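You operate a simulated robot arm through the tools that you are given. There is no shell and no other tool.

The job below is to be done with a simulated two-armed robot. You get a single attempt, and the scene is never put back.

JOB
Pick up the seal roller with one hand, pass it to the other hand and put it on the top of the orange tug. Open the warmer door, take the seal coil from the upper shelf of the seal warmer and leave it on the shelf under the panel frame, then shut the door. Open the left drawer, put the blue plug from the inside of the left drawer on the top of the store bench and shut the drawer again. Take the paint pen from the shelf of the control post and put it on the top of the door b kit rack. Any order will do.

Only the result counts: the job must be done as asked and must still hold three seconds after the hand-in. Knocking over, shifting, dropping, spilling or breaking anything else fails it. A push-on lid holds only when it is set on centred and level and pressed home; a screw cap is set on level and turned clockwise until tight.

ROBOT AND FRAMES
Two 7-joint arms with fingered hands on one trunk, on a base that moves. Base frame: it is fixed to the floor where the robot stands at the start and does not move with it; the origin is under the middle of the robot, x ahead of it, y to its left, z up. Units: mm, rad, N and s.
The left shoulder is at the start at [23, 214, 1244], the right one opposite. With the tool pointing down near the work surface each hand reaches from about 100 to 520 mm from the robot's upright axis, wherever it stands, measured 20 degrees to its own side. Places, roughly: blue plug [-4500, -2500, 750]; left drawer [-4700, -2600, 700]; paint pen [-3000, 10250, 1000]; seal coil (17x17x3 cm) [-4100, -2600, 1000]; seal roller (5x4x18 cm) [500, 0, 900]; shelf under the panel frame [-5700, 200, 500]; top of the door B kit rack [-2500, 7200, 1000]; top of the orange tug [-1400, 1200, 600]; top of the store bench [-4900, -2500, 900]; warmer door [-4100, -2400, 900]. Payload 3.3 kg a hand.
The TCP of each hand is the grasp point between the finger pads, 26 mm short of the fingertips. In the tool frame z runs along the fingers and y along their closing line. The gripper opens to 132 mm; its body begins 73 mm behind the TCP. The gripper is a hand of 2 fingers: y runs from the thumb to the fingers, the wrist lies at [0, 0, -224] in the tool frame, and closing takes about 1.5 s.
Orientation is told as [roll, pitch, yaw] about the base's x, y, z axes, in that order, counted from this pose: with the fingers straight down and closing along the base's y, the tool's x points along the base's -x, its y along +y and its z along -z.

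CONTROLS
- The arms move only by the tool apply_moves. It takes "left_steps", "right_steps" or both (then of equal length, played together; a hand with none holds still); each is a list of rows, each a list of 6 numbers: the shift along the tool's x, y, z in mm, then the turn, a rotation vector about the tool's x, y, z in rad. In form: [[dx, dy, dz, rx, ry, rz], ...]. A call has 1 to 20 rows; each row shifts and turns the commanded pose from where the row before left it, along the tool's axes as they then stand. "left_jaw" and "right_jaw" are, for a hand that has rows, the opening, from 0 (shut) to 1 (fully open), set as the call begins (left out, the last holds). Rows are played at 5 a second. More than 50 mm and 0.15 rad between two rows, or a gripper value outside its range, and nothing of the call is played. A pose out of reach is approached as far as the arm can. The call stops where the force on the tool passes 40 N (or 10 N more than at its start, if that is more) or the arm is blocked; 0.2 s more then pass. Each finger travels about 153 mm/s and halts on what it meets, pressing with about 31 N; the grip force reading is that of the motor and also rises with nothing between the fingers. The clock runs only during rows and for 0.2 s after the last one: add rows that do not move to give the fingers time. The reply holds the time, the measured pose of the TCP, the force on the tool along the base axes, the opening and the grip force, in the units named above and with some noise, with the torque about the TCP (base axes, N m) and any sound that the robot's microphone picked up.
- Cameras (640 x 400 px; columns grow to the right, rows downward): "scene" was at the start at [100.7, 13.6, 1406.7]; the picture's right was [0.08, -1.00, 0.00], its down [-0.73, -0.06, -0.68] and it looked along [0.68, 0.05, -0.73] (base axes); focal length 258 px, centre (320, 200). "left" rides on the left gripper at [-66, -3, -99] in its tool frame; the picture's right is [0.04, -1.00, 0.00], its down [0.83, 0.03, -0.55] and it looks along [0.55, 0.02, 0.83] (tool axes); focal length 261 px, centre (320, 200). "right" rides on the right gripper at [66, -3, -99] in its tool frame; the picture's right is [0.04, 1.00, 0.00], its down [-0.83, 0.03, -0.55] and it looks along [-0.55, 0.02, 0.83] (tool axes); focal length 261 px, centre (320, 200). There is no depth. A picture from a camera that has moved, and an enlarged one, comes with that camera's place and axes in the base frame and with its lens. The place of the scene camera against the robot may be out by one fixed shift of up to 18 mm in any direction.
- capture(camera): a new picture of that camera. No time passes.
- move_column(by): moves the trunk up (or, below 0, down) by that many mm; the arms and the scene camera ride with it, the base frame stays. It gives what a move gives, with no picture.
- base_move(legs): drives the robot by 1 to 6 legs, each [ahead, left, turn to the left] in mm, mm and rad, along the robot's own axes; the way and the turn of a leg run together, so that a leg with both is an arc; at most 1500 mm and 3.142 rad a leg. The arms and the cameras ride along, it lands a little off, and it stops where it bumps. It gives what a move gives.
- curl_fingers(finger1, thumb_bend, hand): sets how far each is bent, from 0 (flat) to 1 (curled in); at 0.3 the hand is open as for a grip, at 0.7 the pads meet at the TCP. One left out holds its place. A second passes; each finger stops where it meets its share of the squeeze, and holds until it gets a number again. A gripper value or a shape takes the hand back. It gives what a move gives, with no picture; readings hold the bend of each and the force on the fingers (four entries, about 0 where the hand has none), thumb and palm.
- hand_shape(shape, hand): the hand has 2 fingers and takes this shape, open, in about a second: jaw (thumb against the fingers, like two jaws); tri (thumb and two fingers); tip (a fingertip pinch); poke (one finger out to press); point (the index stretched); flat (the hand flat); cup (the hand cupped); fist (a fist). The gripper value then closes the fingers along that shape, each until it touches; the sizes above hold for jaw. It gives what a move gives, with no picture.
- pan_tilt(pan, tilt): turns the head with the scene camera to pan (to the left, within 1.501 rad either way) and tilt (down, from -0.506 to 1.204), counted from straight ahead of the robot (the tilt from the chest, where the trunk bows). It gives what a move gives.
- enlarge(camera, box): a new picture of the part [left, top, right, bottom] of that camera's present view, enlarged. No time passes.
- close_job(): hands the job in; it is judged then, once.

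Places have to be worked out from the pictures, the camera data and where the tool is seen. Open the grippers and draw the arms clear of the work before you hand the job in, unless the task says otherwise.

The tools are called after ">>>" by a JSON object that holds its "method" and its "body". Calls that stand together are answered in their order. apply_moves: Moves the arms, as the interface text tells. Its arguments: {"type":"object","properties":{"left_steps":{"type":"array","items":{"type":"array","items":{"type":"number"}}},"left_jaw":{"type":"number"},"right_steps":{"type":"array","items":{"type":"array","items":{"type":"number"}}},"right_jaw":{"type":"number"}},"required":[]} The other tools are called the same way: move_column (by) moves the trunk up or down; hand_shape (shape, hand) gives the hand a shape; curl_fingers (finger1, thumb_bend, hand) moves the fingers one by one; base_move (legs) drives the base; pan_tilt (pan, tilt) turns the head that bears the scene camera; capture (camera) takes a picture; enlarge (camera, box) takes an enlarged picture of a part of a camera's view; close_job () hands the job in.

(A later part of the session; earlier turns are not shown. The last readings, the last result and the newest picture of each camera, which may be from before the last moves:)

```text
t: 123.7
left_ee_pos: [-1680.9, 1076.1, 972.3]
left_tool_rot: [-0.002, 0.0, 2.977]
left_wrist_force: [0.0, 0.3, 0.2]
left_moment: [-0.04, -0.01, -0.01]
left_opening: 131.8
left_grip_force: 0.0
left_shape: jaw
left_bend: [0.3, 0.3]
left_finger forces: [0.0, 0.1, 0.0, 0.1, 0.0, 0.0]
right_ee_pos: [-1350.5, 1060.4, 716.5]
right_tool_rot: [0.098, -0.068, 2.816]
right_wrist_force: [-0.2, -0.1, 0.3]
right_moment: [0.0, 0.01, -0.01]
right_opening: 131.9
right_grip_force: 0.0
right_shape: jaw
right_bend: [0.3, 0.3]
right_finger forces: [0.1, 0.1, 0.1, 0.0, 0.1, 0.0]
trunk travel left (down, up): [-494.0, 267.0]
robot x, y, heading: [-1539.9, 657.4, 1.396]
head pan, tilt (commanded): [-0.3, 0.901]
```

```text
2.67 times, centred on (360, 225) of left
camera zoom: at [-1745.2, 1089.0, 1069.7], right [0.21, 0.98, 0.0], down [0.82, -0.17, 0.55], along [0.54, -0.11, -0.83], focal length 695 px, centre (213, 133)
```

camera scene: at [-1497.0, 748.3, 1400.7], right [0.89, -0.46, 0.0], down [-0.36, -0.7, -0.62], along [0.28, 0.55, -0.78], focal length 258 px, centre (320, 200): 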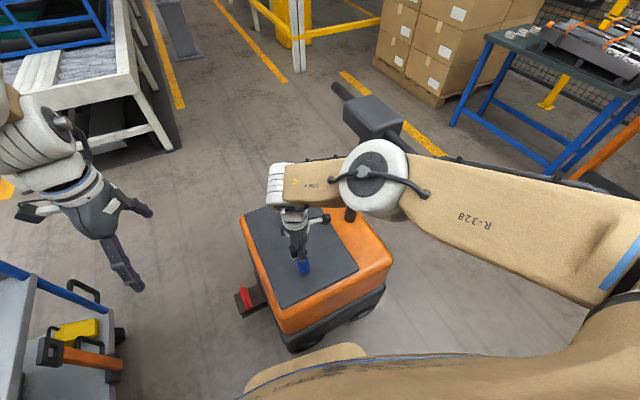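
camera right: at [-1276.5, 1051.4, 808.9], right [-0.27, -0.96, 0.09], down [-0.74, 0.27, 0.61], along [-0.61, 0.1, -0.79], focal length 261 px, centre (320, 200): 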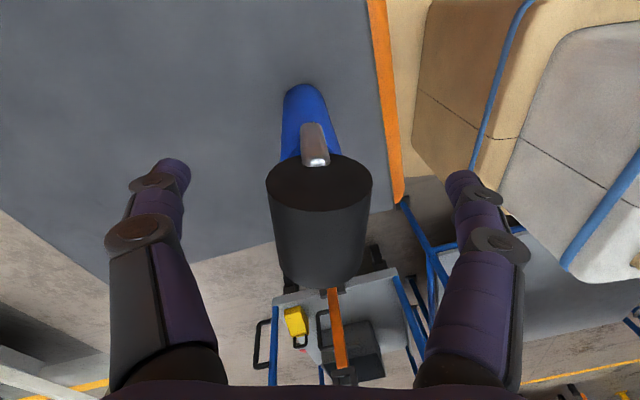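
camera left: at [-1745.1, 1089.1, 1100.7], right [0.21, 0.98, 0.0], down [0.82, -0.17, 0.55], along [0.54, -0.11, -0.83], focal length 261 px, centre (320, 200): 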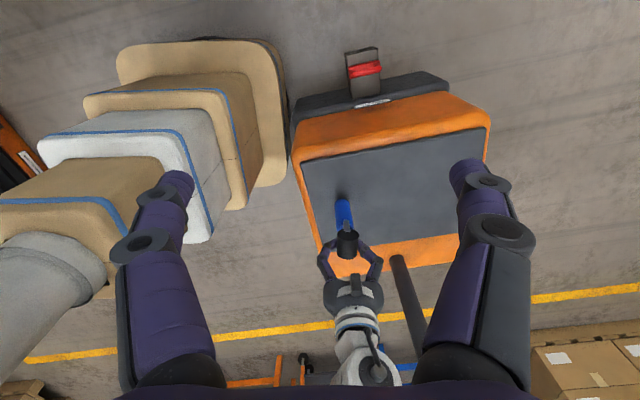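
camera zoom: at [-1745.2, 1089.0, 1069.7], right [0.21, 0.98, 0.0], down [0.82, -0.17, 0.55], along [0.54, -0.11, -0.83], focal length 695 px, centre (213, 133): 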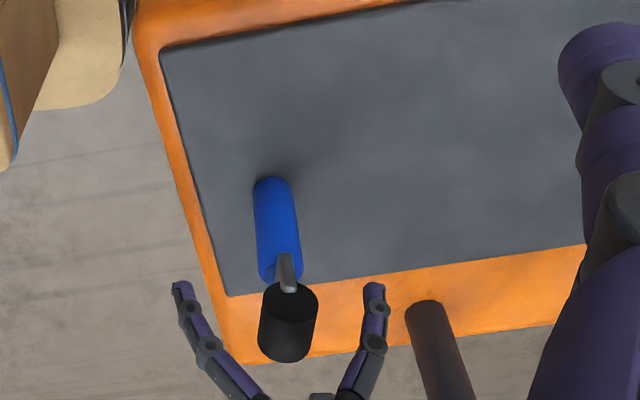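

The roller stands free and upright on the tug. Before lifting away I check where the elbow is relative to the T-handle.

>>> {"method": "capture", "body": {"camera": "scene"}}

>>> {"method": "pan_tilt", "body": {"pan": -0.4, "tilt": 0.7}}

>>> {"method": "capture", "body": {"camera": "scene"}}

```text
taken
camera scene: at [-1496.8, 750.1, 1369.6], right [0.89, -0.46, 0.0], down [-0.36, -0.7, -0.62], along [0.28, 0.55, -0.78], focal length 258 px, centre (320, 200)
```

scene: 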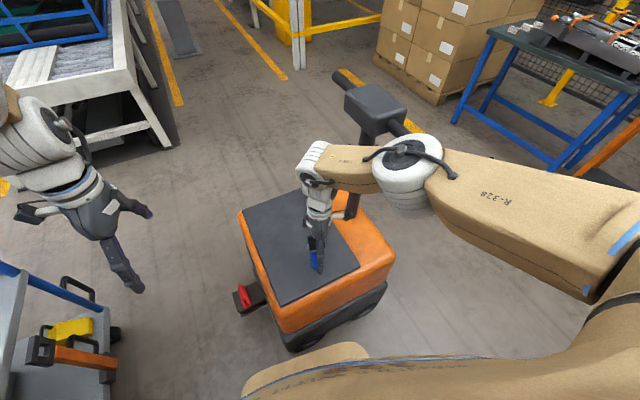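

```text
t: 124.4
left_ee_pos: [-1680.3, 1077.2, 970.9]
left_tool_rot: [-0.002, 0.0, 2.973]
left_wrist_force: [-0.5, 0.0, 0.0]
left_moment: [0.01, -0.04, 0.0]
left_opening: 132.0
left_grip_force: 0.0
left_shape: jaw
left_bend: [0.3, 0.3]
left_finger forces: [0.1, 0.0, 0.0, 0.1, 0.1, 0.0]
right_ee_pos: [-1350.1, 1060.2, 716.2]
right_tool_rot: [0.098, -0.067, 2.817]
right_wrist_force: [0.0, -0.3, 0.1]
right_moment: [0.0, 0.0, 0.01]
right_opening: 131.8
right_grip_force: 0.2
right_shape: jaw
right_bend: [0.3, 0.3]
right_finger forces: [0.0, 0.0, 0.1, 0.0, 0.0, 0.0]
trunk travel left (down, up): [-494.0, 267.0]
robot x, y, heading: [-1540.4, 657.4, 1.395]
head pan, tilt (commanded): [-0.4, 0.7]
```

```text
taken
camera scene: at [-1485.2, 754.3, 1385.7], right [0.84, -0.54, 0.0], down [-0.35, -0.54, -0.76], along [0.41, 0.64, -0.64], focal length 258 px, centre (320, 200)
```

scene: 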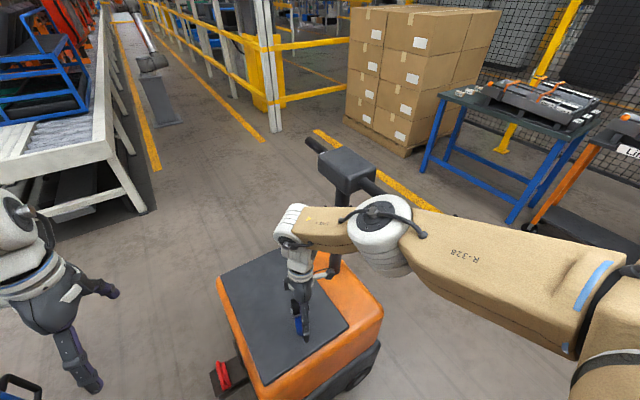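

The elbow is beside (not under) the T-handle, so a straight rise is safe. I raise the column in two steps, watching the roller.

>>> {"method": "move_column", "body": {"by": 50}}

>>> {"method": "capture", "body": {"camera": "left"}}

>>> {"method": "capture", "body": {"camera": "right"}}

```text
t: 125.3
left_ee_pos: [-1681.2, 1076.4, 1021.3]
left_tool_rot: [-0.003, 0.0, 2.976]
left_wrist_force: [-0.1, 0.4, 0.0]
left_moment: [0.02, 0.03, 0.0]
left_opening: 131.9
left_grip_force: 0.1
left_shape: jaw
left_bend: [0.3, 0.3]
left_finger forces: [0.0, 0.0, 0.0, 0.0, 0.0, 0.1]
right_ee_pos: [-1350.4, 1060.8, 764.8]
right_tool_rot: [0.097, -0.066, 2.815]
right_wrist_force: [-0.4, 0.4, 0.0]
right_moment: [0.03, 0.01, -0.01]
right_opening: 131.8
right_grip_force: 0.0
right_shape: jaw
right_bend: [0.3, 0.3]
right_finger forces: [0.0, 0.0, 0.0, 0.0, 0.1, 0.0]
trunk travel left (down, up): [-544.0, 217.0]
robot x, y, heading: [-1540.0, 656.0, 1.398]
head pan, tilt (commanded): [-0.4, 0.7]
```

```text
taken
camera left: at [-1745.2, 1089.1, 1119.4], right [0.21, 0.98, 0.0], down [0.82, -0.17, 0.55], along [0.54, -0.11, -0.83], focal length 261 px, centre (320, 200)
```

left: 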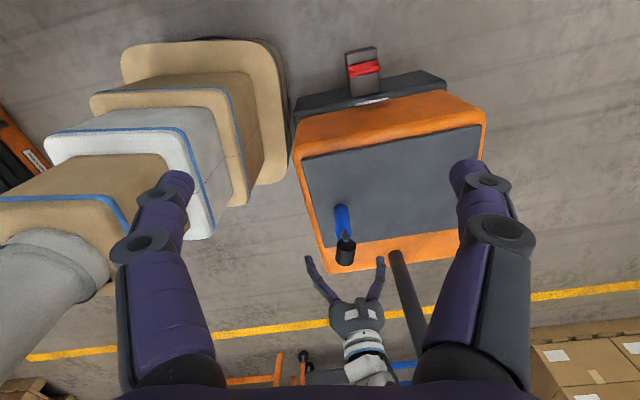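

```text
taken
camera right: at [-1276.7, 1051.4, 858.7], right [-0.27, -0.96, 0.1], down [-0.74, 0.27, 0.61], along [-0.61, 0.1, -0.79], focal length 261 px, centre (320, 200)
```

right: 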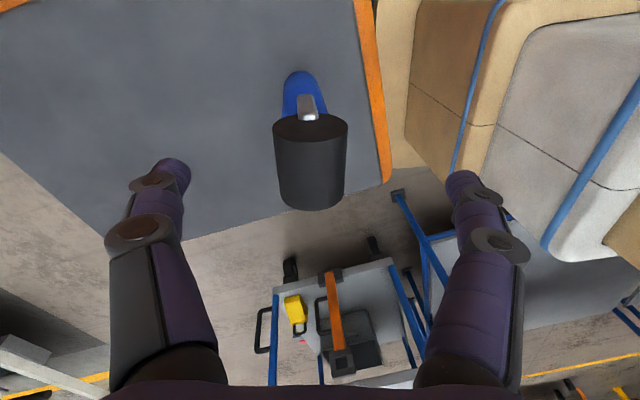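

The roller stays put. I raise another 80 mm and then drive straight back from the tug.

>>> {"method": "move_column", "body": {"by": 80}}

>>> {"method": "base_move", "body": {"legs": [[-150, 0, 0]]}}

>>> {"method": "capture", "body": {"camera": "scene"}}

>>> {"method": "capture", "body": {"camera": "left"}}

```text
t: 126.5
left_ee_pos: [-1681.3, 1076.5, 1100.9]
left_tool_rot: [-0.003, 0.0, 2.974]
left_wrist_force: [0.0, 0.4, -0.2]
left_moment: [0.01, -0.03, 0.01]
left_opening: 131.5
left_grip_force: 0.2
left_shape: jaw
left_bend: [0.3, 0.3]
left_finger forces: [0.0, 0.1, 0.1, 0.0, 0.0, 0.0]
right_ee_pos: [-1351.4, 1060.5, 845.8]
right_tool_rot: [0.097, -0.067, 2.815]
right_wrist_force: [0.5, 0.1, 0.0]
right_moment: [-0.01, -0.03, -0.03]
right_opening: 132.0
right_grip_force: 0.1
right_shape: jaw
right_bend: [0.3, 0.3]
right_finger forces: [0.0, 0.1, 0.0, 0.0, 0.1, 0.1]
trunk travel left (down, up): [-624.0, 137.0]
robot x, y, heading: [-1540.1, 661.3, 1.395]
head pan, tilt (commanded): [-0.4, 0.7]
```

```text
t: 127.9
left_ee_pos: [-1706.9, 926.8, 1101.5]
left_tool_rot: [-0.003, 0.0, 2.977]
left_wrist_force: [0.2, 0.0, -0.4]
left_moment: [0.03, -0.02, -0.01]
left_opening: 131.9
left_grip_force: 0.1
left_shape: jaw
left_bend: [0.3, 0.3]
left_finger forces: [0.0, 0.0, 0.0, 0.1, 0.0, 0.0]
right_ee_pos: [-1376.1, 911.3, 846.7]
right_tool_rot: [0.095, -0.068, 2.815]
right_wrist_force: [-0.3, -0.8, 0.3]
right_moment: [0.01, 0.0, 0.01]
right_opening: 131.8
right_grip_force: 0.1
right_shape: jaw
right_bend: [0.3, 0.3]
right_finger forces: [0.1, 0.1, 0.0, 0.0, 0.0, 0.1]
trunk travel left (down, up): [-624.0, 137.0]
robot x, y, heading: [-1568.5, 507.7, 1.398]
head pan, tilt (commanded): [-0.4, 0.7]
```

```text
taken
camera scene: at [-1512.5, 598.9, 1516.1], right [0.84, -0.54, 0.0], down [-0.35, -0.54, -0.77], along [0.41, 0.64, -0.64], focal length 258 px, centre (320, 200)
```

scene: 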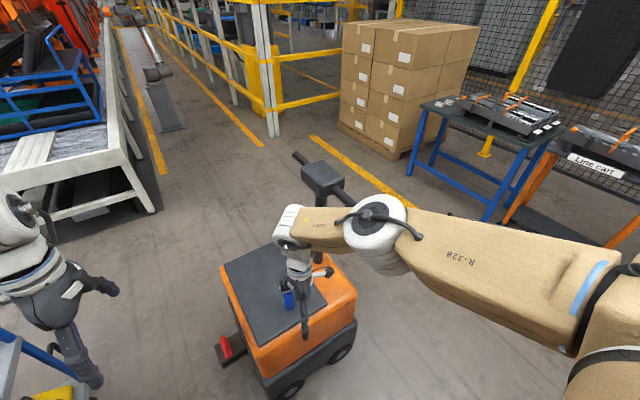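

```text
taken
camera left: at [-1771.6, 939.5, 1200.3], right [0.21, 0.98, 0.0], down [0.82, -0.17, 0.55], along [0.54, -0.11, -0.83], focal length 261 px, centre (320, 200)
```

left: 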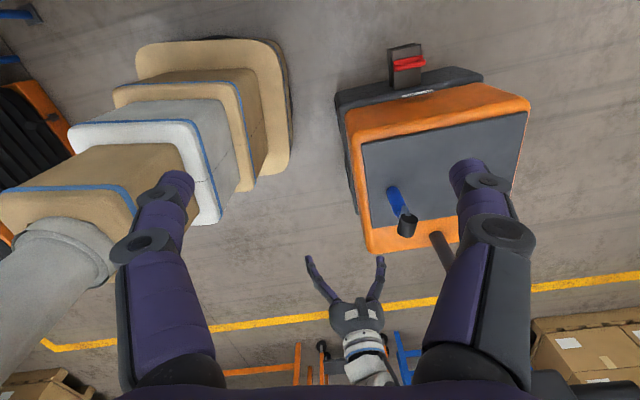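

The roller job is done: it stands upright on the tug's plate. Now I level the right hand and bring it up and back to its carrying pose.

>>> {"method": "apply_moves", "body": {"right_steps": [[0, 0, -25, 0.095, 0, 0], [0, 0, -25, 0, 0.068, 0], [0, 0, -30, 0, 0, 0], [0, 0, -30, 0, 0, 0], [0, 0, -30, 0, 0, 0], [0, 0, -30, 0, 0, 0.1], [0, 0, -30, 0, 0, 0.147], [0, 0, 0, 0, 0, 0.147], [0, 0, 0, 0, 0, 0.147], [0, 0, 0, 0, 0, 0.147], [0, 0, 0, 0, 0, 0.147], [0, 0, 0, 0, 0, 0.147], [0, 0, 0, 0, 0, 0.147], [0, 0, 0, 0, 0, 0.147], [0, 0, 0, 0, 0, 0.141], [0, 0, 0, 0, 0, 0]]}}

>>> {"method": "move_column", "body": {"by": -99}}

```text
t: 131.3
left_ee_pos: [-1707.1, 928.8, 1101.8]
left_tool_rot: [-0.002, -0.001, 2.976]
left_wrist_force: [0.2, 0.8, -0.5]
left_moment: [0.02, -0.01, 0.02]
left_opening: 132.0
left_grip_force: 0.1
left_shape: jaw
left_bend: [0.3, 0.3]
left_finger forces: [0.0, 0.0, 0.1, 0.1, 0.0, 0.0]
right_ee_pos: [-1371.2, 914.4, 1044.7]
right_tool_rot: [0.0, 0.001, 1.397]
right_wrist_force: [0.0, -0.2, 0.4]
right_moment: [0.01, -0.02, 0.0]
right_opening: 131.8
right_grip_force: 0.1
right_shape: jaw
right_bend: [0.3, 0.3]
right_finger forces: [0.1, 0.0, 0.1, 0.0, 0.1, 0.0]
trunk travel left (down, up): [-624.0, 137.0]
robot x, y, heading: [-1567.8, 512.0, 1.399]
head pan, tilt (commanded): [-0.4, 0.7]
```

```text
t: 132.6
left_ee_pos: [-1707.3, 928.8, 1003.3]
left_tool_rot: [-0.002, -0.001, 2.975]
left_wrist_force: [-0.2, 0.8, 0.5]
left_moment: [0.0, -0.01, 0.02]
left_opening: 131.6
left_grip_force: 0.2
left_shape: jaw
left_bend: [0.3, 0.3]
left_finger forces: [0.0, 0.0, 0.0, 0.0, 0.1, 0.1]
right_ee_pos: [-1372.1, 914.8, 946.5]
right_tool_rot: [0.0, 0.002, 1.398]
right_wrist_force: [-0.1, -0.9, -0.6]
right_moment: [0.0, 0.03, 0.0]
right_opening: 132.1
right_grip_force: 0.1
right_shape: jaw
right_bend: [0.3, 0.3]
right_finger forces: [0.0, 0.0, 0.0, 0.0, 0.0, 0.0]
trunk travel left (down, up): [-525.0, 236.0]
robot x, y, heading: [-1568.1, 511.8, 1.393]
head pan, tilt (commanded): [-0.4, 0.7]
```

I drive clear of the tug: right 480 mm, then back, and then turn left to look toward the warmer area.

>>> {"method": "base_move", "body": {"legs": [[0, -480, 0], [-450, 0, 0], [0, -350, 0]]}}

>>> {"method": "base_move", "body": {"legs": [[0, 0, 2.0]]}}

>>> {"method": "pan_tilt", "body": {"pan": 0.0, "tilt": 0.25}}

>>> {"method": "capture", "body": {"camera": "scene"}}

```text
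t: 137.8
left_ee_pos: [-1322.6, 415.0, 1002.0]
left_tool_rot: [-0.002, 0.002, 2.988]
left_wrist_force: [-0.7, -0.2, -0.5]
left_moment: [-0.06, 0.0, 0.0]
left_opening: 131.6
left_grip_force: 0.0
left_shape: jaw
left_bend: [0.3, 0.3]
left_finger forces: [0.0, 0.0, 0.1, 0.0, 0.1, 0.0]
right_ee_pos: [-987.1, 405.0, 946.3]
right_tool_rot: [-0.001, 0.003, 1.411]
right_wrist_force: [-0.1, -0.1, -0.8]
right_moment: [0.0, -0.02, 0.0]
right_opening: 131.9
right_grip_force: 0.1
right_shape: jaw
right_bend: [0.3, 0.3]
right_finger forces: [0.0, 0.0, 0.0, 0.0, 0.0, 0.0]
trunk travel left (down, up): [-525.0, 236.0]
robot x, y, heading: [-1175.0, -2.5, 1.405]
head pan, tilt (commanded): [-0.4, 0.7]
stopped in leg 2: the robot was blocked; the commanded pose is now the measured one
```

```text
t: 142.9
left_ee_pos: [-1502.4, -297.9, 1002.9]
left_tool_rot: [0.0, 0.0, -1.322]
left_wrist_force: [0.6, -0.9, 0.2]
left_moment: [0.0, -0.01, -0.01]
left_opening: 131.8
left_grip_force: 0.0
left_shape: jaw
left_bend: [0.3, 0.3]
left_finger forces: [0.0, 0.0, 0.0, 0.0, 0.0, 0.0]
right_ee_pos: [-1624.0, 14.3, 947.1]
right_tool_rot: [0.001, 0.002, -2.899]
right_wrist_force: [0.2, -0.2, 0.3]
right_moment: [0.0, 0.0, -0.03]
right_opening: 131.9
right_grip_force: 0.0
right_shape: jaw
right_bend: [0.3, 0.3]
right_finger forces: [0.0, 0.1, 0.0, 0.0, 0.1, 0.0]
trunk travel left (down, up): [-525.0, 236.0]
robot x, y, heading: [-1176.5, -0.8, -2.905]
head pan, tilt (commanded): [-0.4, 0.7]
```

```text
t: 143.8
left_ee_pos: [-1502.0, -298.3, 1002.4]
left_tool_rot: [-0.002, -0.001, -1.322]
left_wrist_force: [0.7, -0.2, 0.1]
left_moment: [0.02, -0.02, -0.01]
left_opening: 131.9
left_grip_force: 0.1
left_shape: jaw
left_bend: [0.3, 0.3]
left_finger forces: [0.0, 0.1, 0.0, 0.0, 0.1, 0.0]
right_ee_pos: [-1624.8, 13.8, 946.3]
right_tool_rot: [0.001, 0.004, -2.898]
right_wrist_force: [-1.1, 0.3, -0.1]
right_moment: [0.0, -0.01, 0.01]
right_opening: 131.8
right_grip_force: 0.0
right_shape: jaw
right_bend: [0.3, 0.3]
right_finger forces: [0.0, 0.0, 0.0, 0.0, 0.0, 0.0]
trunk travel left (down, up): [-525.0, 236.0]
robot x, y, heading: [-1175.4, -2.3, -2.903]
head pan, tilt (commanded): [0.0, 0.25]
```

```text
taken
camera scene: at [-1275.6, -19.7, 1457.6], right [-0.24, 0.97, 0.0], down [0.24, 0.06, -0.97], along [-0.94, -0.23, -0.25], focal length 258 px, centre (320, 200)
```

scene: 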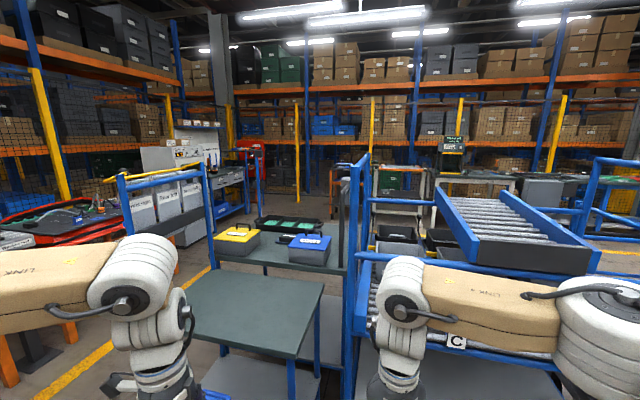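

The base touched something while backing (the bin behind), so I stop there. Now I look around toward the warmer: a blue rack and green-topped cart are ahead. I look further left.

>>> {"method": "pan_tilt", "body": {"pan": 0.8, "tilt": 0.4}}

>>> {"method": "capture", "body": {"camera": "scene"}}

>>> {"method": "pan_tilt", "body": {"pan": 0.3, "tilt": 0.7}}

>>> {"method": "capture", "body": {"camera": "scene"}}

>>> {"method": "pan_tilt", "body": {"pan": 1.5, "tilt": 0.6}}

>>> {"method": "capture", "body": {"camera": "scene"}}

```text
t: 144.9
left_ee_pos: [-1502.6, -299.2, 1002.6]
left_tool_rot: [-0.002, 0.002, -1.323]
left_wrist_force: [0.1, -0.3, 0.6]
left_moment: [0.0, -0.01, -0.02]
left_opening: 132.2
left_grip_force: 0.0
left_shape: jaw
left_bend: [0.3, 0.3]
left_finger forces: [0.1, 0.0, 0.0, 0.0, 0.0, 0.0]
right_ee_pos: [-1624.0, 12.9, 946.1]
right_tool_rot: [0.0, 0.004, -2.899]
right_wrist_force: [0.1, -0.5, 0.1]
right_moment: [0.0, 0.01, 0.02]
right_opening: 132.0
right_grip_force: 0.1
right_shape: jaw
right_bend: [0.3, 0.3]
right_finger forces: [0.0, 0.1, 0.0, 0.0, 0.0, 0.1]
trunk travel left (down, up): [-525.0, 236.0]
robot x, y, heading: [-1177.9, 1.6, -2.901]
head pan, tilt (commanded): [0.799, 0.4]
```

```text
taken
camera scene: at [-1231.8, -77.3, 1443.7], right [-0.86, 0.51, 0.0], down [0.2, 0.34, -0.92], along [-0.47, -0.79, -0.39], focal length 258 px, centre (320, 200)
```

scene: 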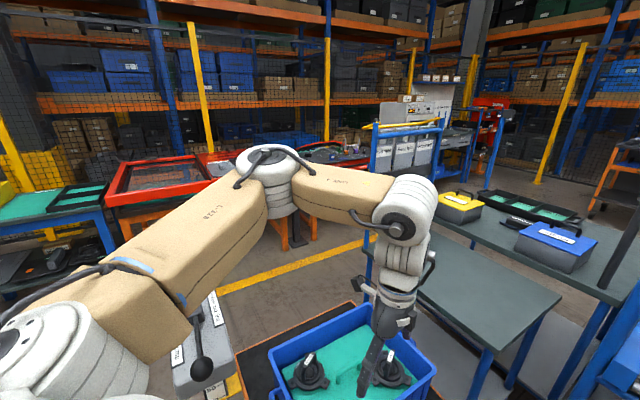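

```text
t: 145.9
left_ee_pos: [-1502.3, -298.9, 1003.7]
left_tool_rot: [-0.002, -0.002, -1.322]
left_wrist_force: [0.5, -0.3, 0.1]
left_moment: [0.02, -0.05, -0.02]
left_opening: 132.1
left_grip_force: 0.1
left_shape: jaw
left_bend: [0.3, 0.3]
left_finger forces: [0.0, 0.0, 0.0, 0.1, 0.0, 0.1]
right_ee_pos: [-1623.6, 13.5, 946.4]
right_tool_rot: [0.001, 0.004, -2.899]
right_wrist_force: [0.4, -0.2, 0.4]
right_moment: [-0.03, -0.01, 0.01]
right_opening: 131.9
right_grip_force: 0.0
right_shape: jaw
right_bend: [0.3, 0.3]
right_finger forces: [0.0, 0.0, 0.0, 0.0, 0.1, 0.0]
trunk travel left (down, up): [-525.0, 236.0]
robot x, y, heading: [-1172.7, -1.4, -2.901]
head pan, tilt (commanded): [0.3, 0.7]
```

```text
taken
camera scene: at [-1257.7, -41.3, 1416.9], right [-0.52, 0.86, 0.0], down [0.55, 0.33, -0.77], along [-0.66, -0.4, -0.64], focal length 258 px, centre (320, 200)
```

scene: 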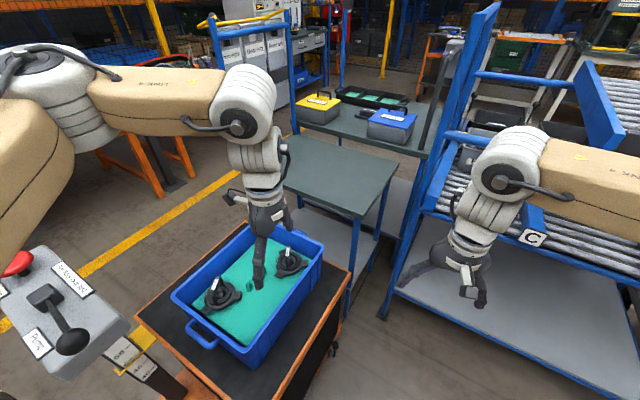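

```text
t: 147.3
left_ee_pos: [-1502.5, -298.7, 1003.2]
left_tool_rot: [0.0, 0.001, -1.323]
left_wrist_force: [0.2, 0.4, -0.7]
left_moment: [0.02, 0.01, -0.02]
left_opening: 132.0
left_grip_force: 0.1
left_shape: jaw
left_bend: [0.3, 0.3]
left_finger forces: [0.0, 0.0, 0.0, 0.0, 0.0, 0.0]
right_ee_pos: [-1624.8, 14.4, 946.0]
right_tool_rot: [-0.001, 0.004, -2.899]
right_wrist_force: [0.5, -0.2, -0.2]
right_moment: [0.01, -0.02, 0.01]
right_opening: 131.7
right_grip_force: 0.0
right_shape: jaw
right_bend: [0.3, 0.3]
right_finger forces: [0.1, 0.0, 0.0, 0.0, 0.0, 0.0]
trunk travel left (down, up): [-525.0, 236.0]
robot x, y, heading: [-1175.0, 1.8, -2.896]
head pan, tilt (commanded): [1.499, 0.6]
```

```text
taken
camera scene: at [-1170.0, -84.6, 1425.5], right [-0.99, -0.17, 0.0], down [-0.1, 0.56, -0.82], along [0.14, -0.81, -0.57], focal length 258 px, centre (320, 200)
```

scene: 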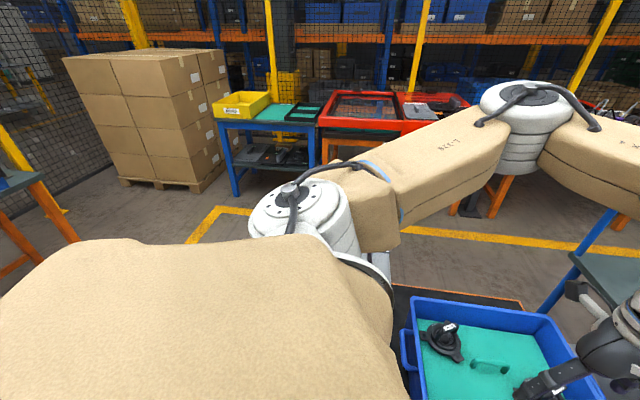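

A cart with a blue tote and a control post stand close to my left, so I leave backward along the free strip, turn to face -y, and use the aisle near y ≈ -1250.

>>> {"method": "base_move", "body": {"legs": [[-600, 0, 0], [0, 0, 1.33]]}}

>>> {"method": "pan_tilt", "body": {"pan": 0.0, "tilt": 0.5}}

>>> {"method": "capture", "body": {"camera": "scene"}}

>>> {"method": "pan_tilt", "body": {"pan": -0.9, "tilt": 0.5}}

>>> {"method": "capture", "body": {"camera": "scene"}}

```text
t: 154.0
left_ee_pos: [-379.5, -250.7, 1001.3]
left_tool_rot: [-0.002, 0.0, -0.016]
left_wrist_force: [0.1, 0.6, 0.1]
left_moment: [0.03, 0.02, 0.0]
left_opening: 131.9
left_grip_force: 0.0
left_shape: jaw
left_bend: [0.3, 0.3]
left_finger forces: [0.1, 0.1, 0.0, 0.0, 0.0, 0.0]
right_ee_pos: [-712.4, -285.8, 945.4]
right_tool_rot: [-0.001, 0.004, -1.592]
right_wrist_force: [-0.6, -0.5, 0.0]
right_moment: [0.0, -0.01, 0.04]
right_opening: 131.7
right_grip_force: 0.1
right_shape: jaw
right_bend: [0.3, 0.3]
right_finger forces: [0.1, 0.0, 0.1, 0.0, 0.0, 0.0]
trunk travel left (down, up): [-525.0, 236.0]
robot x, y, heading: [-578.9, 141.3, -1.593]
head pan, tilt (commanded): [1.499, 0.6]
```

```text
t: 155.6
left_ee_pos: [-379.6, -250.4, 1004.0]
left_tool_rot: [-0.001, -0.001, -0.016]
left_wrist_force: [-0.3, 0.4, 0.0]
left_moment: [-0.05, -0.03, -0.01]
left_opening: 131.8
left_grip_force: 0.0
left_shape: jaw
left_bend: [0.3, 0.3]
left_finger forces: [0.1, 0.0, 0.0, 0.1, 0.0, 0.0]
right_ee_pos: [-712.8, -287.1, 946.9]
right_tool_rot: [0.001, 0.005, -1.591]
right_wrist_force: [-0.5, 0.8, -0.7]
right_moment: [0.0, -0.01, 0.0]
right_opening: 131.8
right_grip_force: 0.0
right_shape: jaw
right_bend: [0.3, 0.3]
right_finger forces: [0.0, 0.0, 0.0, 0.0, 0.1, 0.1]
trunk travel left (down, up): [-525.0, 236.0]
robot x, y, heading: [-580.4, 143.5, -1.593]
head pan, tilt (commanded): [0.0, 0.499]
```

```text
taken
camera scene: at [-577.1, 43.4, 1434.5], right [-1.0, 0.02, 0.0], down [0.01, 0.48, -0.88], along [-0.02, -0.88, -0.48], focal length 258 px, centre (320, 200)
```

scene: 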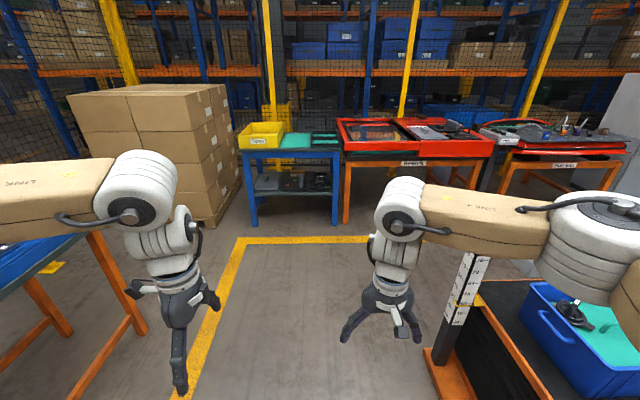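

```text
t: 156.8
left_ee_pos: [-378.7, -250.5, 1003.1]
left_tool_rot: [-0.003, 0.002, -0.015]
left_wrist_force: [0.4, 0.1, 1.1]
left_moment: [0.01, 0.01, -0.02]
left_opening: 132.1
left_grip_force: 0.1
left_shape: jaw
left_bend: [0.3, 0.3]
left_finger forces: [0.0, 0.1, 0.1, 0.0, 0.0, 0.0]
right_ee_pos: [-712.4, -286.4, 946.3]
right_tool_rot: [0.0, 0.004, -1.592]
right_wrist_force: [0.3, 0.0, 0.2]
right_moment: [0.02, 0.0, 0.05]
right_opening: 132.0
right_grip_force: 0.0
right_shape: jaw
right_bend: [0.3, 0.3]
right_finger forces: [0.0, 0.0, 0.1, 0.0, 0.1, 0.1]
trunk travel left (down, up): [-525.0, 236.0]
robot x, y, heading: [-577.8, 143.5, -1.597]
head pan, tilt (commanded): [-0.901, 0.499]
```

```text
taken
camera scene: at [-647.6, 79.4, 1434.6], right [-0.6, 0.8, 0.0], down [0.38, 0.29, -0.88], along [-0.7, -0.53, -0.48], focal length 258 px, centre (320, 200)
```

scene: 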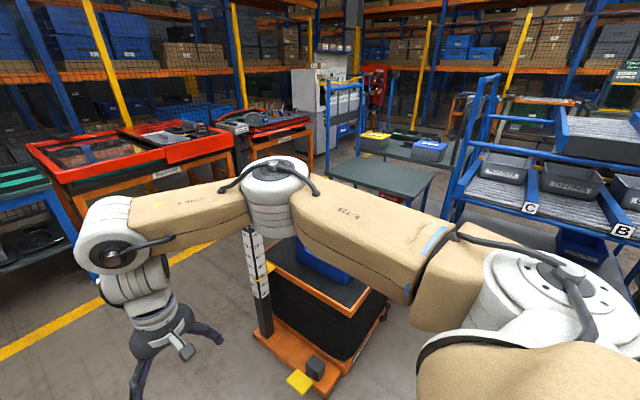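

The bin is a scissor lift with its base edge near x -1190; my lane at x ≈ -580 is free. I drive forward to y ≈ -1250 and turn right to face along the aisle.

>>> {"method": "base_move", "body": {"legs": [[1380, 0, 0], [0, 0, -1.55]]}}

>>> {"method": "pan_tilt", "body": {"pan": 0.0, "tilt": 0.4}}

>>> {"method": "capture", "body": {"camera": "scene"}}

```text
t: 167.4
left_ee_pos: [-1013.8, -1432.6, 1003.0]
left_tool_rot: [-0.003, 0.001, -1.578]
left_wrist_force: [-1.4, 0.0, 0.8]
left_moment: [0.02, 0.01, 0.03]
left_opening: 131.8
left_grip_force: 0.1
left_shape: jaw
left_bend: [0.3, 0.3]
left_finger forces: [0.0, 0.0, 0.1, 0.0, 0.0, 0.0]
right_ee_pos: [-1052.3, -1099.0, 946.3]
right_tool_rot: [0.0, 0.003, 3.133]
right_wrist_force: [0.1, -0.5, 0.0]
right_moment: [-0.01, 0.02, 0.01]
right_opening: 131.7
right_grip_force: 0.0
right_shape: jaw
right_bend: [0.3, 0.3]
right_finger forces: [0.0, 0.0, 0.1, 0.0, 0.1, 0.0]
trunk travel left (down, up): [-525.0, 236.0]
robot x, y, heading: [-623.4, -1227.2, 3.135]
head pan, tilt (commanded): [-0.901, 0.499]
```

```text
t: 168.6
left_ee_pos: [-1013.7, -1432.8, 1003.0]
left_tool_rot: [-0.002, 0.0, -1.577]
left_wrist_force: [0.6, 0.6, -0.7]
left_moment: [-0.04, 0.0, 0.01]
left_opening: 131.8
left_grip_force: 0.1
left_shape: jaw
left_bend: [0.3, 0.3]
left_finger forces: [0.1, 0.0, 0.0, 0.0, 0.0, 0.1]
right_ee_pos: [-1054.0, -1098.7, 946.5]
right_tool_rot: [0.001, 0.003, 3.132]
right_wrist_force: [0.6, 0.1, 0.3]
right_moment: [0.01, 0.02, 0.0]
right_opening: 132.0
right_grip_force: 0.0
right_shape: jaw
right_bend: [0.3, 0.3]
right_finger forces: [0.1, 0.0, 0.0, 0.1, 0.0, 0.1]
trunk travel left (down, up): [-525.0, 236.0]
robot x, y, heading: [-621.3, -1224.2, 3.129]
head pan, tilt (commanded): [0.0, 0.4]
```

```text
taken
camera scene: at [-725.1, -1217.1, 1443.7], right [0.01, 1.0, 0.0], down [0.39, 0.0, -0.92], along [-0.92, 0.01, -0.39], focal length 258 px, centre (320, 200)
```

scene: 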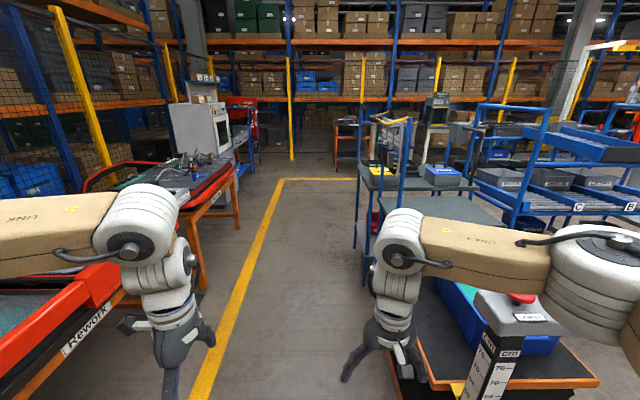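

The aisle leads to the white warmer ahead-left. To slim my profile I stretch both hands a little forward, then strafe left to y ≈ -1420 to stay clear of the control post and the tall blue post.

>>> {"method": "apply_moves", "body": {"left_steps": [[13, -28, 0, 0, 0, 0], [13, -28, 0, 0, 0, 0], [12, -27, 0, 0, 0, 0], [12, -27, 0, 0, 0, 0], [0, 0, 0, 0, 0, 0]], "right_steps": [[-18, 0, 0, 0, 0, 0], [-18, 0, 0, 0, 0, 0], [-18, 0, 0, 0, 0, 0], [-18, 0, 0, 0, 0, 0], [0, 0, 0, 0, 0, 0]]}}

>>> {"method": "base_move", "body": {"legs": [[0, 195, 0], [900, 0, 0]]}}

>>> {"method": "capture", "body": {"camera": "scene"}}

```text
t: 169.8
left_ee_pos: [-1125.7, -1382.1, 1002.6]
left_tool_rot: [-0.002, 0.001, -1.578]
left_wrist_force: [-0.4, 0.1, -0.5]
left_moment: [-0.02, 0.02, -0.03]
left_opening: 132.1
left_grip_force: 0.1
left_shape: jaw
left_bend: [0.3, 0.3]
left_finger forces: [0.0, 0.0, 0.0, 0.0, 0.1, 0.1]
right_ee_pos: [-1128.0, -1099.6, 949.2]
right_tool_rot: [0.001, 0.001, 3.133]
right_wrist_force: [-0.1, 0.5, 0.2]
right_moment: [0.0, 0.0, 0.0]
right_opening: 132.3
right_grip_force: 0.1
right_shape: jaw
right_bend: [0.3, 0.3]
right_finger forces: [0.0, 0.0, 0.1, 0.0, 0.0, 0.0]
trunk travel left (down, up): [-525.0, 236.0]
robot x, y, heading: [-623.7, -1226.1, 3.129]
head pan, tilt (commanded): [0.0, 0.4]
```

```text
t: 175.8
left_ee_pos: [-2039.1, -1597.7, 1001.4]
left_tool_rot: [-0.003, 0.0, -1.544]
left_wrist_force: [-0.2, -0.1, 0.1]
left_moment: [0.02, -0.01, 0.01]
left_opening: 132.2
left_grip_force: 0.1
left_shape: jaw
left_bend: [0.3, 0.3]
left_finger forces: [0.0, 0.0, 0.1, 0.0, 0.0, 0.1]
right_ee_pos: [-2049.1, -1313.8, 947.7]
right_tool_rot: [0.0, 0.002, -3.12]
right_wrist_force: [-0.3, 0.4, -0.1]
right_moment: [-0.01, -0.03, 0.02]
right_opening: 131.9
right_grip_force: 0.1
right_shape: jaw
right_bend: [0.3, 0.3]
right_finger forces: [0.1, 0.0, 0.1, 0.0, 0.0, 0.0]
trunk travel left (down, up): [-525.0, 236.0]
robot x, y, heading: [-1540.2, -1425.4, -3.125]
head pan, tilt (commanded): [0.0, 0.4]
```

```text
taken
camera scene: at [-1644.3, -1419.8, 1443.6], right [-0.02, 1.0, 0.0], down [0.39, 0.01, -0.92], along [-0.92, -0.02, -0.39], focal length 258 px, centre (320, 200)
```

scene: 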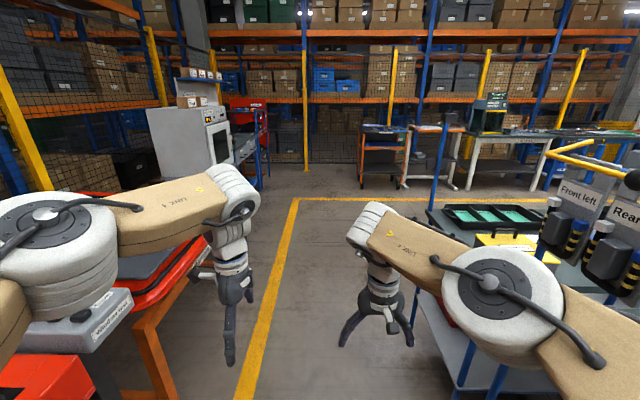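

The way ahead is clear on both sides. I drive on 1300 mm along the aisle and look again.

>>> {"method": "base_move", "body": {"legs": [[1300, 0, 0]]}}

>>> {"method": "pan_tilt", "body": {"pan": 0.5, "tilt": 0.4}}

>>> {"method": "capture", "body": {"camera": "scene"}}

```text
t: 182.2
left_ee_pos: [-3320.2, -1634.0, 1002.5]
left_tool_rot: [-0.002, 0.0, -1.533]
left_wrist_force: [1.0, 0.4, -0.6]
left_moment: [-0.01, 0.0, 0.01]
left_opening: 132.0
left_grip_force: 0.0
left_shape: jaw
left_bend: [0.3, 0.3]
left_finger forces: [0.1, 0.0, 0.1, 0.1, 0.1, 0.0]
right_ee_pos: [-3333.4, -1349.7, 947.7]
right_tool_rot: [-0.001, 0.004, -3.109]
right_wrist_force: [-0.1, -0.1, -0.3]
right_moment: [-0.01, 0.02, 0.0]
right_opening: 132.1
right_grip_force: 0.2
right_shape: jaw
right_bend: [0.3, 0.3]
right_finger forces: [0.0, 0.0, 0.0, 0.0, 0.0, 0.0]
trunk travel left (down, up): [-525.0, 236.0]
robot x, y, heading: [-2825.1, -1456.5, -3.11]
head pan, tilt (commanded): [0.0, 0.4]
```

```text
t: 183.2
left_ee_pos: [-3319.1, -1633.6, 1002.0]
left_tool_rot: [-0.002, 0.0, -1.534]
left_wrist_force: [-0.1, 0.0, 0.2]
left_moment: [0.0, -0.01, 0.01]
left_opening: 132.0
left_grip_force: 0.0
left_shape: jaw
left_bend: [0.3, 0.3]
left_finger forces: [0.0, 0.0, 0.1, 0.0, 0.0, 0.1]
right_ee_pos: [-3333.0, -1350.7, 947.4]
right_tool_rot: [0.0, 0.003, -3.109]
right_wrist_force: [-0.9, 0.2, 0.0]
right_moment: [0.0, 0.03, -0.03]
right_opening: 131.9
right_grip_force: 0.0
right_shape: jaw
right_bend: [0.3, 0.3]
right_finger forces: [0.0, 0.0, 0.1, 0.0, 0.1, 0.1]
trunk travel left (down, up): [-525.0, 236.0]
robot x, y, heading: [-2829.2, -1455.1, -3.112]
head pan, tilt (commanded): [0.499, 0.4]
```

```text
taken
camera scene: at [-2913.7, -1496.2, 1443.7], right [-0.5, 0.86, 0.0], down [0.34, 0.2, -0.92], along [-0.8, -0.46, -0.39], focal length 258 px, centre (320, 200)
```

scene: 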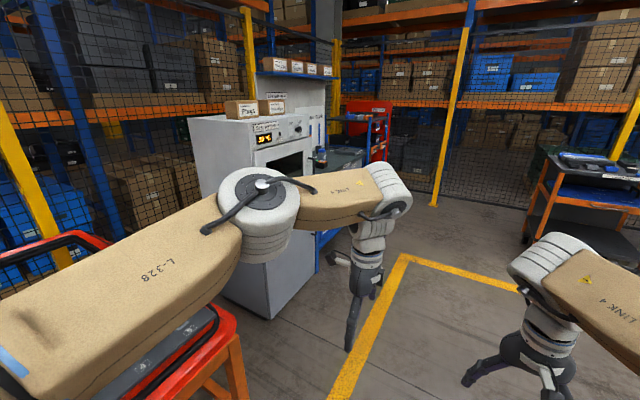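

The warmer (white cabinet, display and door on its +y face) is ahead-left. I drive on to x ≈ -4030 and turn left to face it.

>>> {"method": "base_move", "body": {"legs": [[1200, 0, 0], [0, 0, 1.54]]}}

>>> {"method": "pan_tilt", "body": {"pan": 0.0, "tilt": 0.4}}

>>> {"method": "capture", "body": {"camera": "scene"}}

```text
t: 193.2
left_ee_pos: [-3887.9, -1983.9, 1002.1]
left_tool_rot: [-0.003, 0.002, 0.031]
left_wrist_force: [-0.9, -0.7, -0.4]
left_moment: [-0.02, 0.0, 0.0]
left_opening: 131.9
left_grip_force: 0.0
left_shape: jaw
left_bend: [0.3, 0.3]
left_finger forces: [0.0, 0.0, 0.1, 0.1, 0.0, 0.0]
right_ee_pos: [-4172.2, -1994.8, 948.2]
right_tool_rot: [-0.001, 0.004, -1.545]
right_wrist_force: [0.6, 0.2, 0.3]
right_moment: [-0.01, -0.01, 0.04]
right_opening: 132.1
right_grip_force: 0.0
right_shape: jaw
right_bend: [0.3, 0.3]
right_finger forces: [0.0, 0.1, 0.0, 0.0, 0.0, 0.1]
trunk travel left (down, up): [-525.0, 236.0]
robot x, y, heading: [-4065.6, -1486.4, -1.549]
head pan, tilt (commanded): [0.499, 0.4]
```

```text
t: 194.2
left_ee_pos: [-3887.4, -1983.7, 1000.7]
left_tool_rot: [-0.003, 0.002, 0.033]
left_wrist_force: [0.2, -0.7, 0.3]
left_moment: [-0.02, 0.02, 0.0]
left_opening: 131.9
left_grip_force: 0.0
left_shape: jaw
left_bend: [0.3, 0.3]
left_finger forces: [0.0, 0.0, 0.0, 0.0, 0.0, 0.1]
right_ee_pos: [-4173.0, -1993.8, 948.1]
right_tool_rot: [0.0, 0.004, -1.545]
right_wrist_force: [0.3, -0.8, 0.7]
right_moment: [0.0, 0.0, -0.01]
right_opening: 132.1
right_grip_force: 0.1
right_shape: jaw
right_bend: [0.3, 0.3]
right_finger forces: [0.1, 0.0, 0.0, 0.0, 0.1, 0.0]
trunk travel left (down, up): [-525.0, 236.0]
robot x, y, heading: [-4064.1, -1488.0, -1.544]
head pan, tilt (commanded): [0.0, 0.4]
```

```text
taken
camera scene: at [-4053.8, -1587.2, 1443.7], right [-1.0, -0.03, 0.0], down [-0.01, 0.39, -0.92], along [0.02, -0.92, -0.39], focal length 258 px, centre (320, 200)
```

scene: 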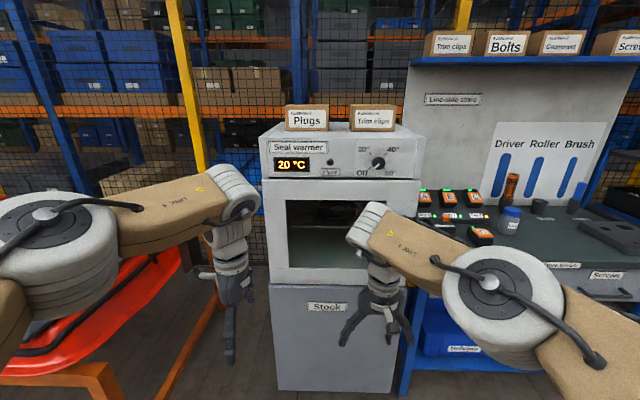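

I face the seal warmer, with the store bench on its right. I enlarge the door and the bench.

>>> {"method": "enlarge", "body": {"camera": "scene", "box": [250, 120, 430, 320]}}

>>> {"method": "enlarge", "body": {"camera": "scene", "box": [400, 160, 640, 320]}}

>>> {"method": "capture", "body": {"camera": "right"}}

>>> {"method": "capture", "body": {"camera": "left"}}

```text
2.00 times, centred on (340, 220) of scene
camera zoom: at [-4053.8, -1587.2, 1443.7], right [-1.0, -0.03, 0.0], down [-0.01, 0.39, -0.92], along [0.02, -0.92, -0.39], focal length 516 px, centre (280, 160)
```

zoom: 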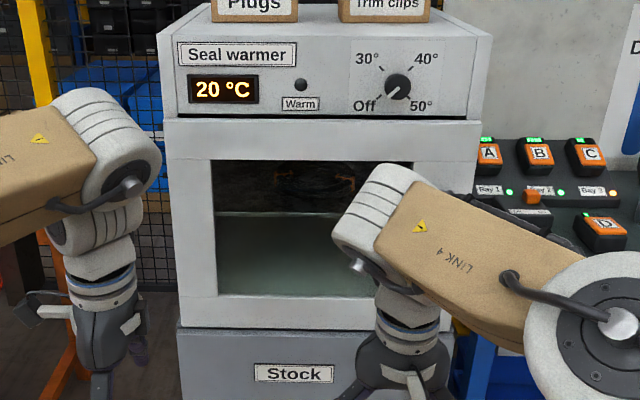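

```text
2.50 times, centred on (520, 240) of scene
camera zoom: at [-4053.8, -1587.2, 1443.7], right [-1.0, -0.03, 0.0], down [-0.01, 0.39, -0.92], along [0.02, -0.92, -0.39], focal length 644 px, centre (-180, 100)
```

zoom: 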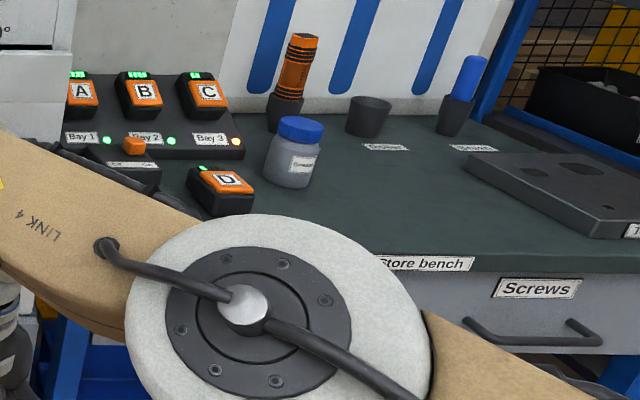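

```text
taken
camera right: at [-4175.1, -1927.1, 1046.5], right [1.0, 0.07, 0.0], down [0.06, -0.83, 0.55], along [0.04, -0.55, -0.83], focal length 261 px, centre (320, 200)
```

right: 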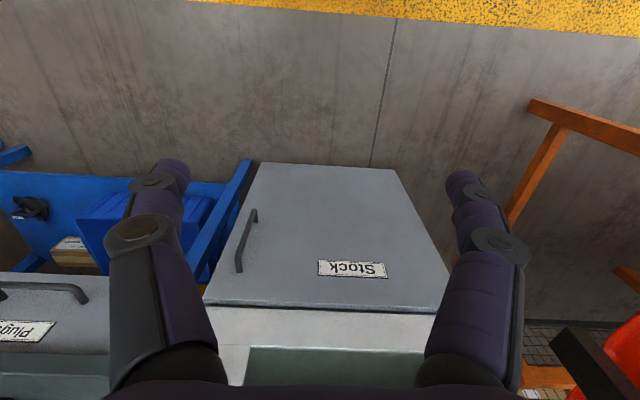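

```text
taken
camera left: at [-3822.2, -1984.2, 1100.5], right [-0.01, -1.0, 0.0], down [-0.83, 0.01, 0.55], along [-0.55, 0.0, -0.83], focal length 261 px, centre (320, 200)
```

left: 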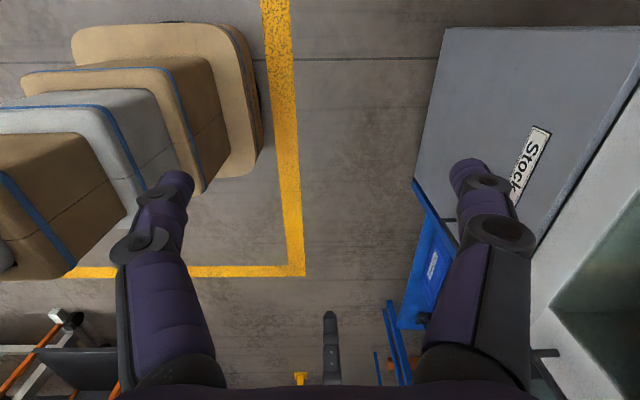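

The upper door's handle is hidden behind the right arm. I move the right hand outward to uncover it.

>>> {"method": "apply_moves", "body": {"right_steps": [[20, -40, 10, 0, 0, 0], [20, -40, 10, 0, 0, 0], [20, -40, 10, 0, 0, 0], [20, -40, 10, 0, 0, 0], [0, 0, 0, 0, 0, 0]]}}

>>> {"method": "capture", "body": {"camera": "scene"}}

>>> {"method": "enlarge", "body": {"camera": "scene", "box": [250, 120, 430, 320]}}

```text
t: 195.4
left_ee_pos: [-3887.5, -1983.1, 1001.0]
left_tool_rot: [-0.001, 0.001, 0.031]
left_wrist_force: [0.0, 0.0, -0.4]
left_moment: [-0.03, -0.01, 0.0]
left_opening: 131.7
left_grip_force: 0.0
left_shape: jaw
left_bend: [0.3, 0.3]
left_finger forces: [0.0, 0.0, 0.1, 0.0, 0.0, 0.1]
right_ee_pos: [-4337.1, -1918.9, 907.7]
right_tool_rot: [0.0, 0.005, -1.545]
right_wrist_force: [-0.1, 0.2, 0.2]
right_moment: [-0.03, 0.0, 0.0]
right_opening: 131.8
right_grip_force: 0.0
right_shape: jaw
right_bend: [0.3, 0.3]
right_finger forces: [0.0, 0.0, 0.0, 0.0, 0.1, 0.0]
trunk travel left (down, up): [-525.0, 236.0]
robot x, y, heading: [-4063.6, -1485.6, -1.548]
head pan, tilt (commanded): [0.0, 0.4]
```

```text
taken
camera scene: at [-4053.6, -1587.5, 1443.7], right [-1.0, -0.03, 0.0], down [-0.01, 0.39, -0.92], along [0.02, -0.92, -0.39], focal length 258 px, centre (320, 200)
```

scene: 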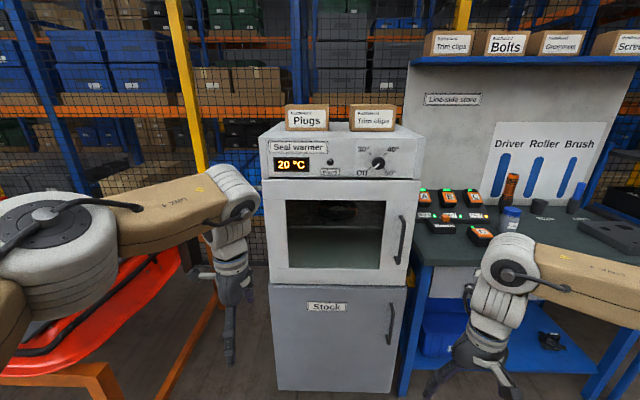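

```text
2.00 times, centred on (340, 220) of scene
camera zoom: at [-4053.6, -1587.5, 1443.7], right [-1.0, -0.03, 0.0], down [-0.01, 0.39, -0.92], along [0.02, -0.92, -0.39], focal length 516 px, centre (280, 160)
```

zoom: 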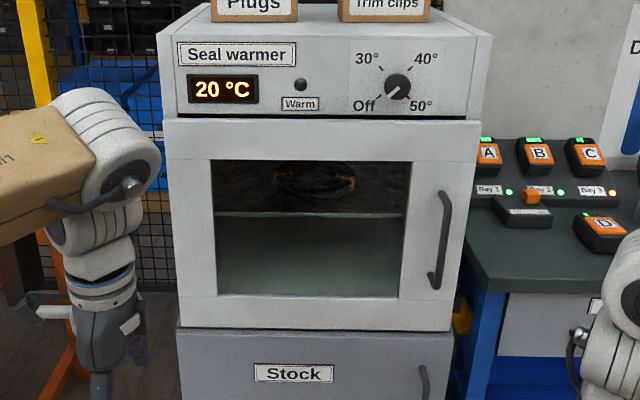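

The door spans x ≈ -3837…-4371, z ≈ 739…1168 on the plane y ≈ -2406, hinged on the left, with a vertical bar handle at x ≈ -4315, z ≈ 870–1060. I prepare the right hand: forward and up a bit, then pitched 60° forward, to grip the bar.

>>> {"method": "apply_moves", "body": {"right_steps": [[-25, 0, -15, 0, 0, 0], [-25, 0, -15, 0, 0, 0], [-25, 0, -15, 0, 0, 0], [-25, 0, -15, 0, 0, 0], [0, 0, 0, 0, -0.15, 0], [0, 0, 0, 0, -0.15, 0], [0, 0, 0, 0, -0.15, 0], [0, 0, 0, 0, -0.15, 0], [0, 0, 0, 0, -0.15, 0], [0, 0, 0, 0, -0.15, 0], [0, 0, 0, 0, -0.15, 0], [0, 0, 0, 0, 0, 0]]}}

>>> {"method": "capture", "body": {"camera": "scene"}}

>>> {"method": "capture", "body": {"camera": "right"}}

```text
t: 198.0
left_ee_pos: [-3887.9, -1982.0, 1002.5]
left_tool_rot: [0.0, 0.0, 0.031]
left_wrist_force: [0.7, 0.0, -0.1]
left_moment: [-0.02, -0.01, 0.01]
left_opening: 131.9
left_grip_force: 0.2
left_shape: jaw
left_bend: [0.3, 0.3]
left_finger forces: [0.0, 0.0, 0.0, 0.0, 0.0, 0.0]
right_ee_pos: [-4331.5, -2018.7, 966.6]
right_tool_rot: [-0.001, -1.046, -1.543]
right_wrist_force: [0.7, -0.3, 0.0]
right_moment: [0.02, 0.01, 0.01]
right_opening: 131.9
right_grip_force: 0.1
right_shape: jaw
right_bend: [0.3, 0.3]
right_finger forces: [0.0, 0.0, 0.0, 0.0, 0.0, 0.1]
trunk travel left (down, up): [-525.0, 236.0]
robot x, y, heading: [-4065.5, -1484.6, -1.546]
head pan, tilt (commanded): [0.0, 0.4]
```

```text
taken
camera scene: at [-4053.8, -1587.4, 1443.7], right [-1.0, -0.03, 0.0], down [-0.01, 0.39, -0.92], along [0.02, -0.92, -0.39], focal length 258 px, centre (320, 200)
```

scene: 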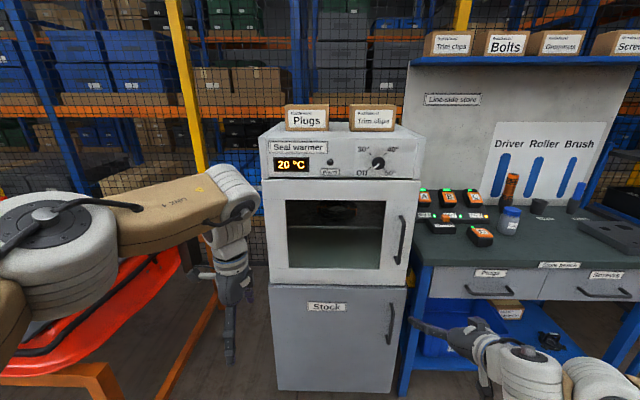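

```text
taken
camera right: at [-4335.7, -1897.8, 959.4], right [1.0, 0.05, -0.04], down [0.03, 0.06, 1.0], along [0.05, -1.0, 0.06], focal length 261 px, centre (320, 200)
```

right: 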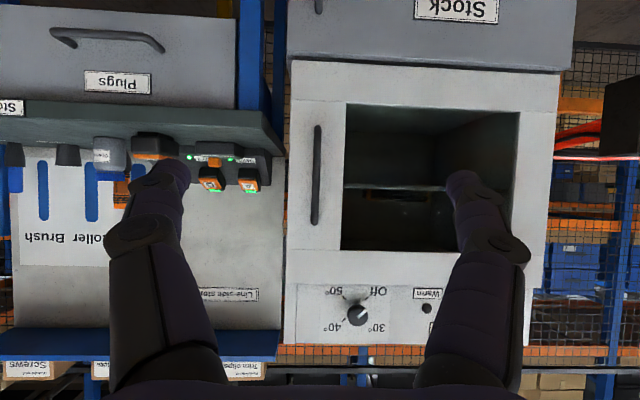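

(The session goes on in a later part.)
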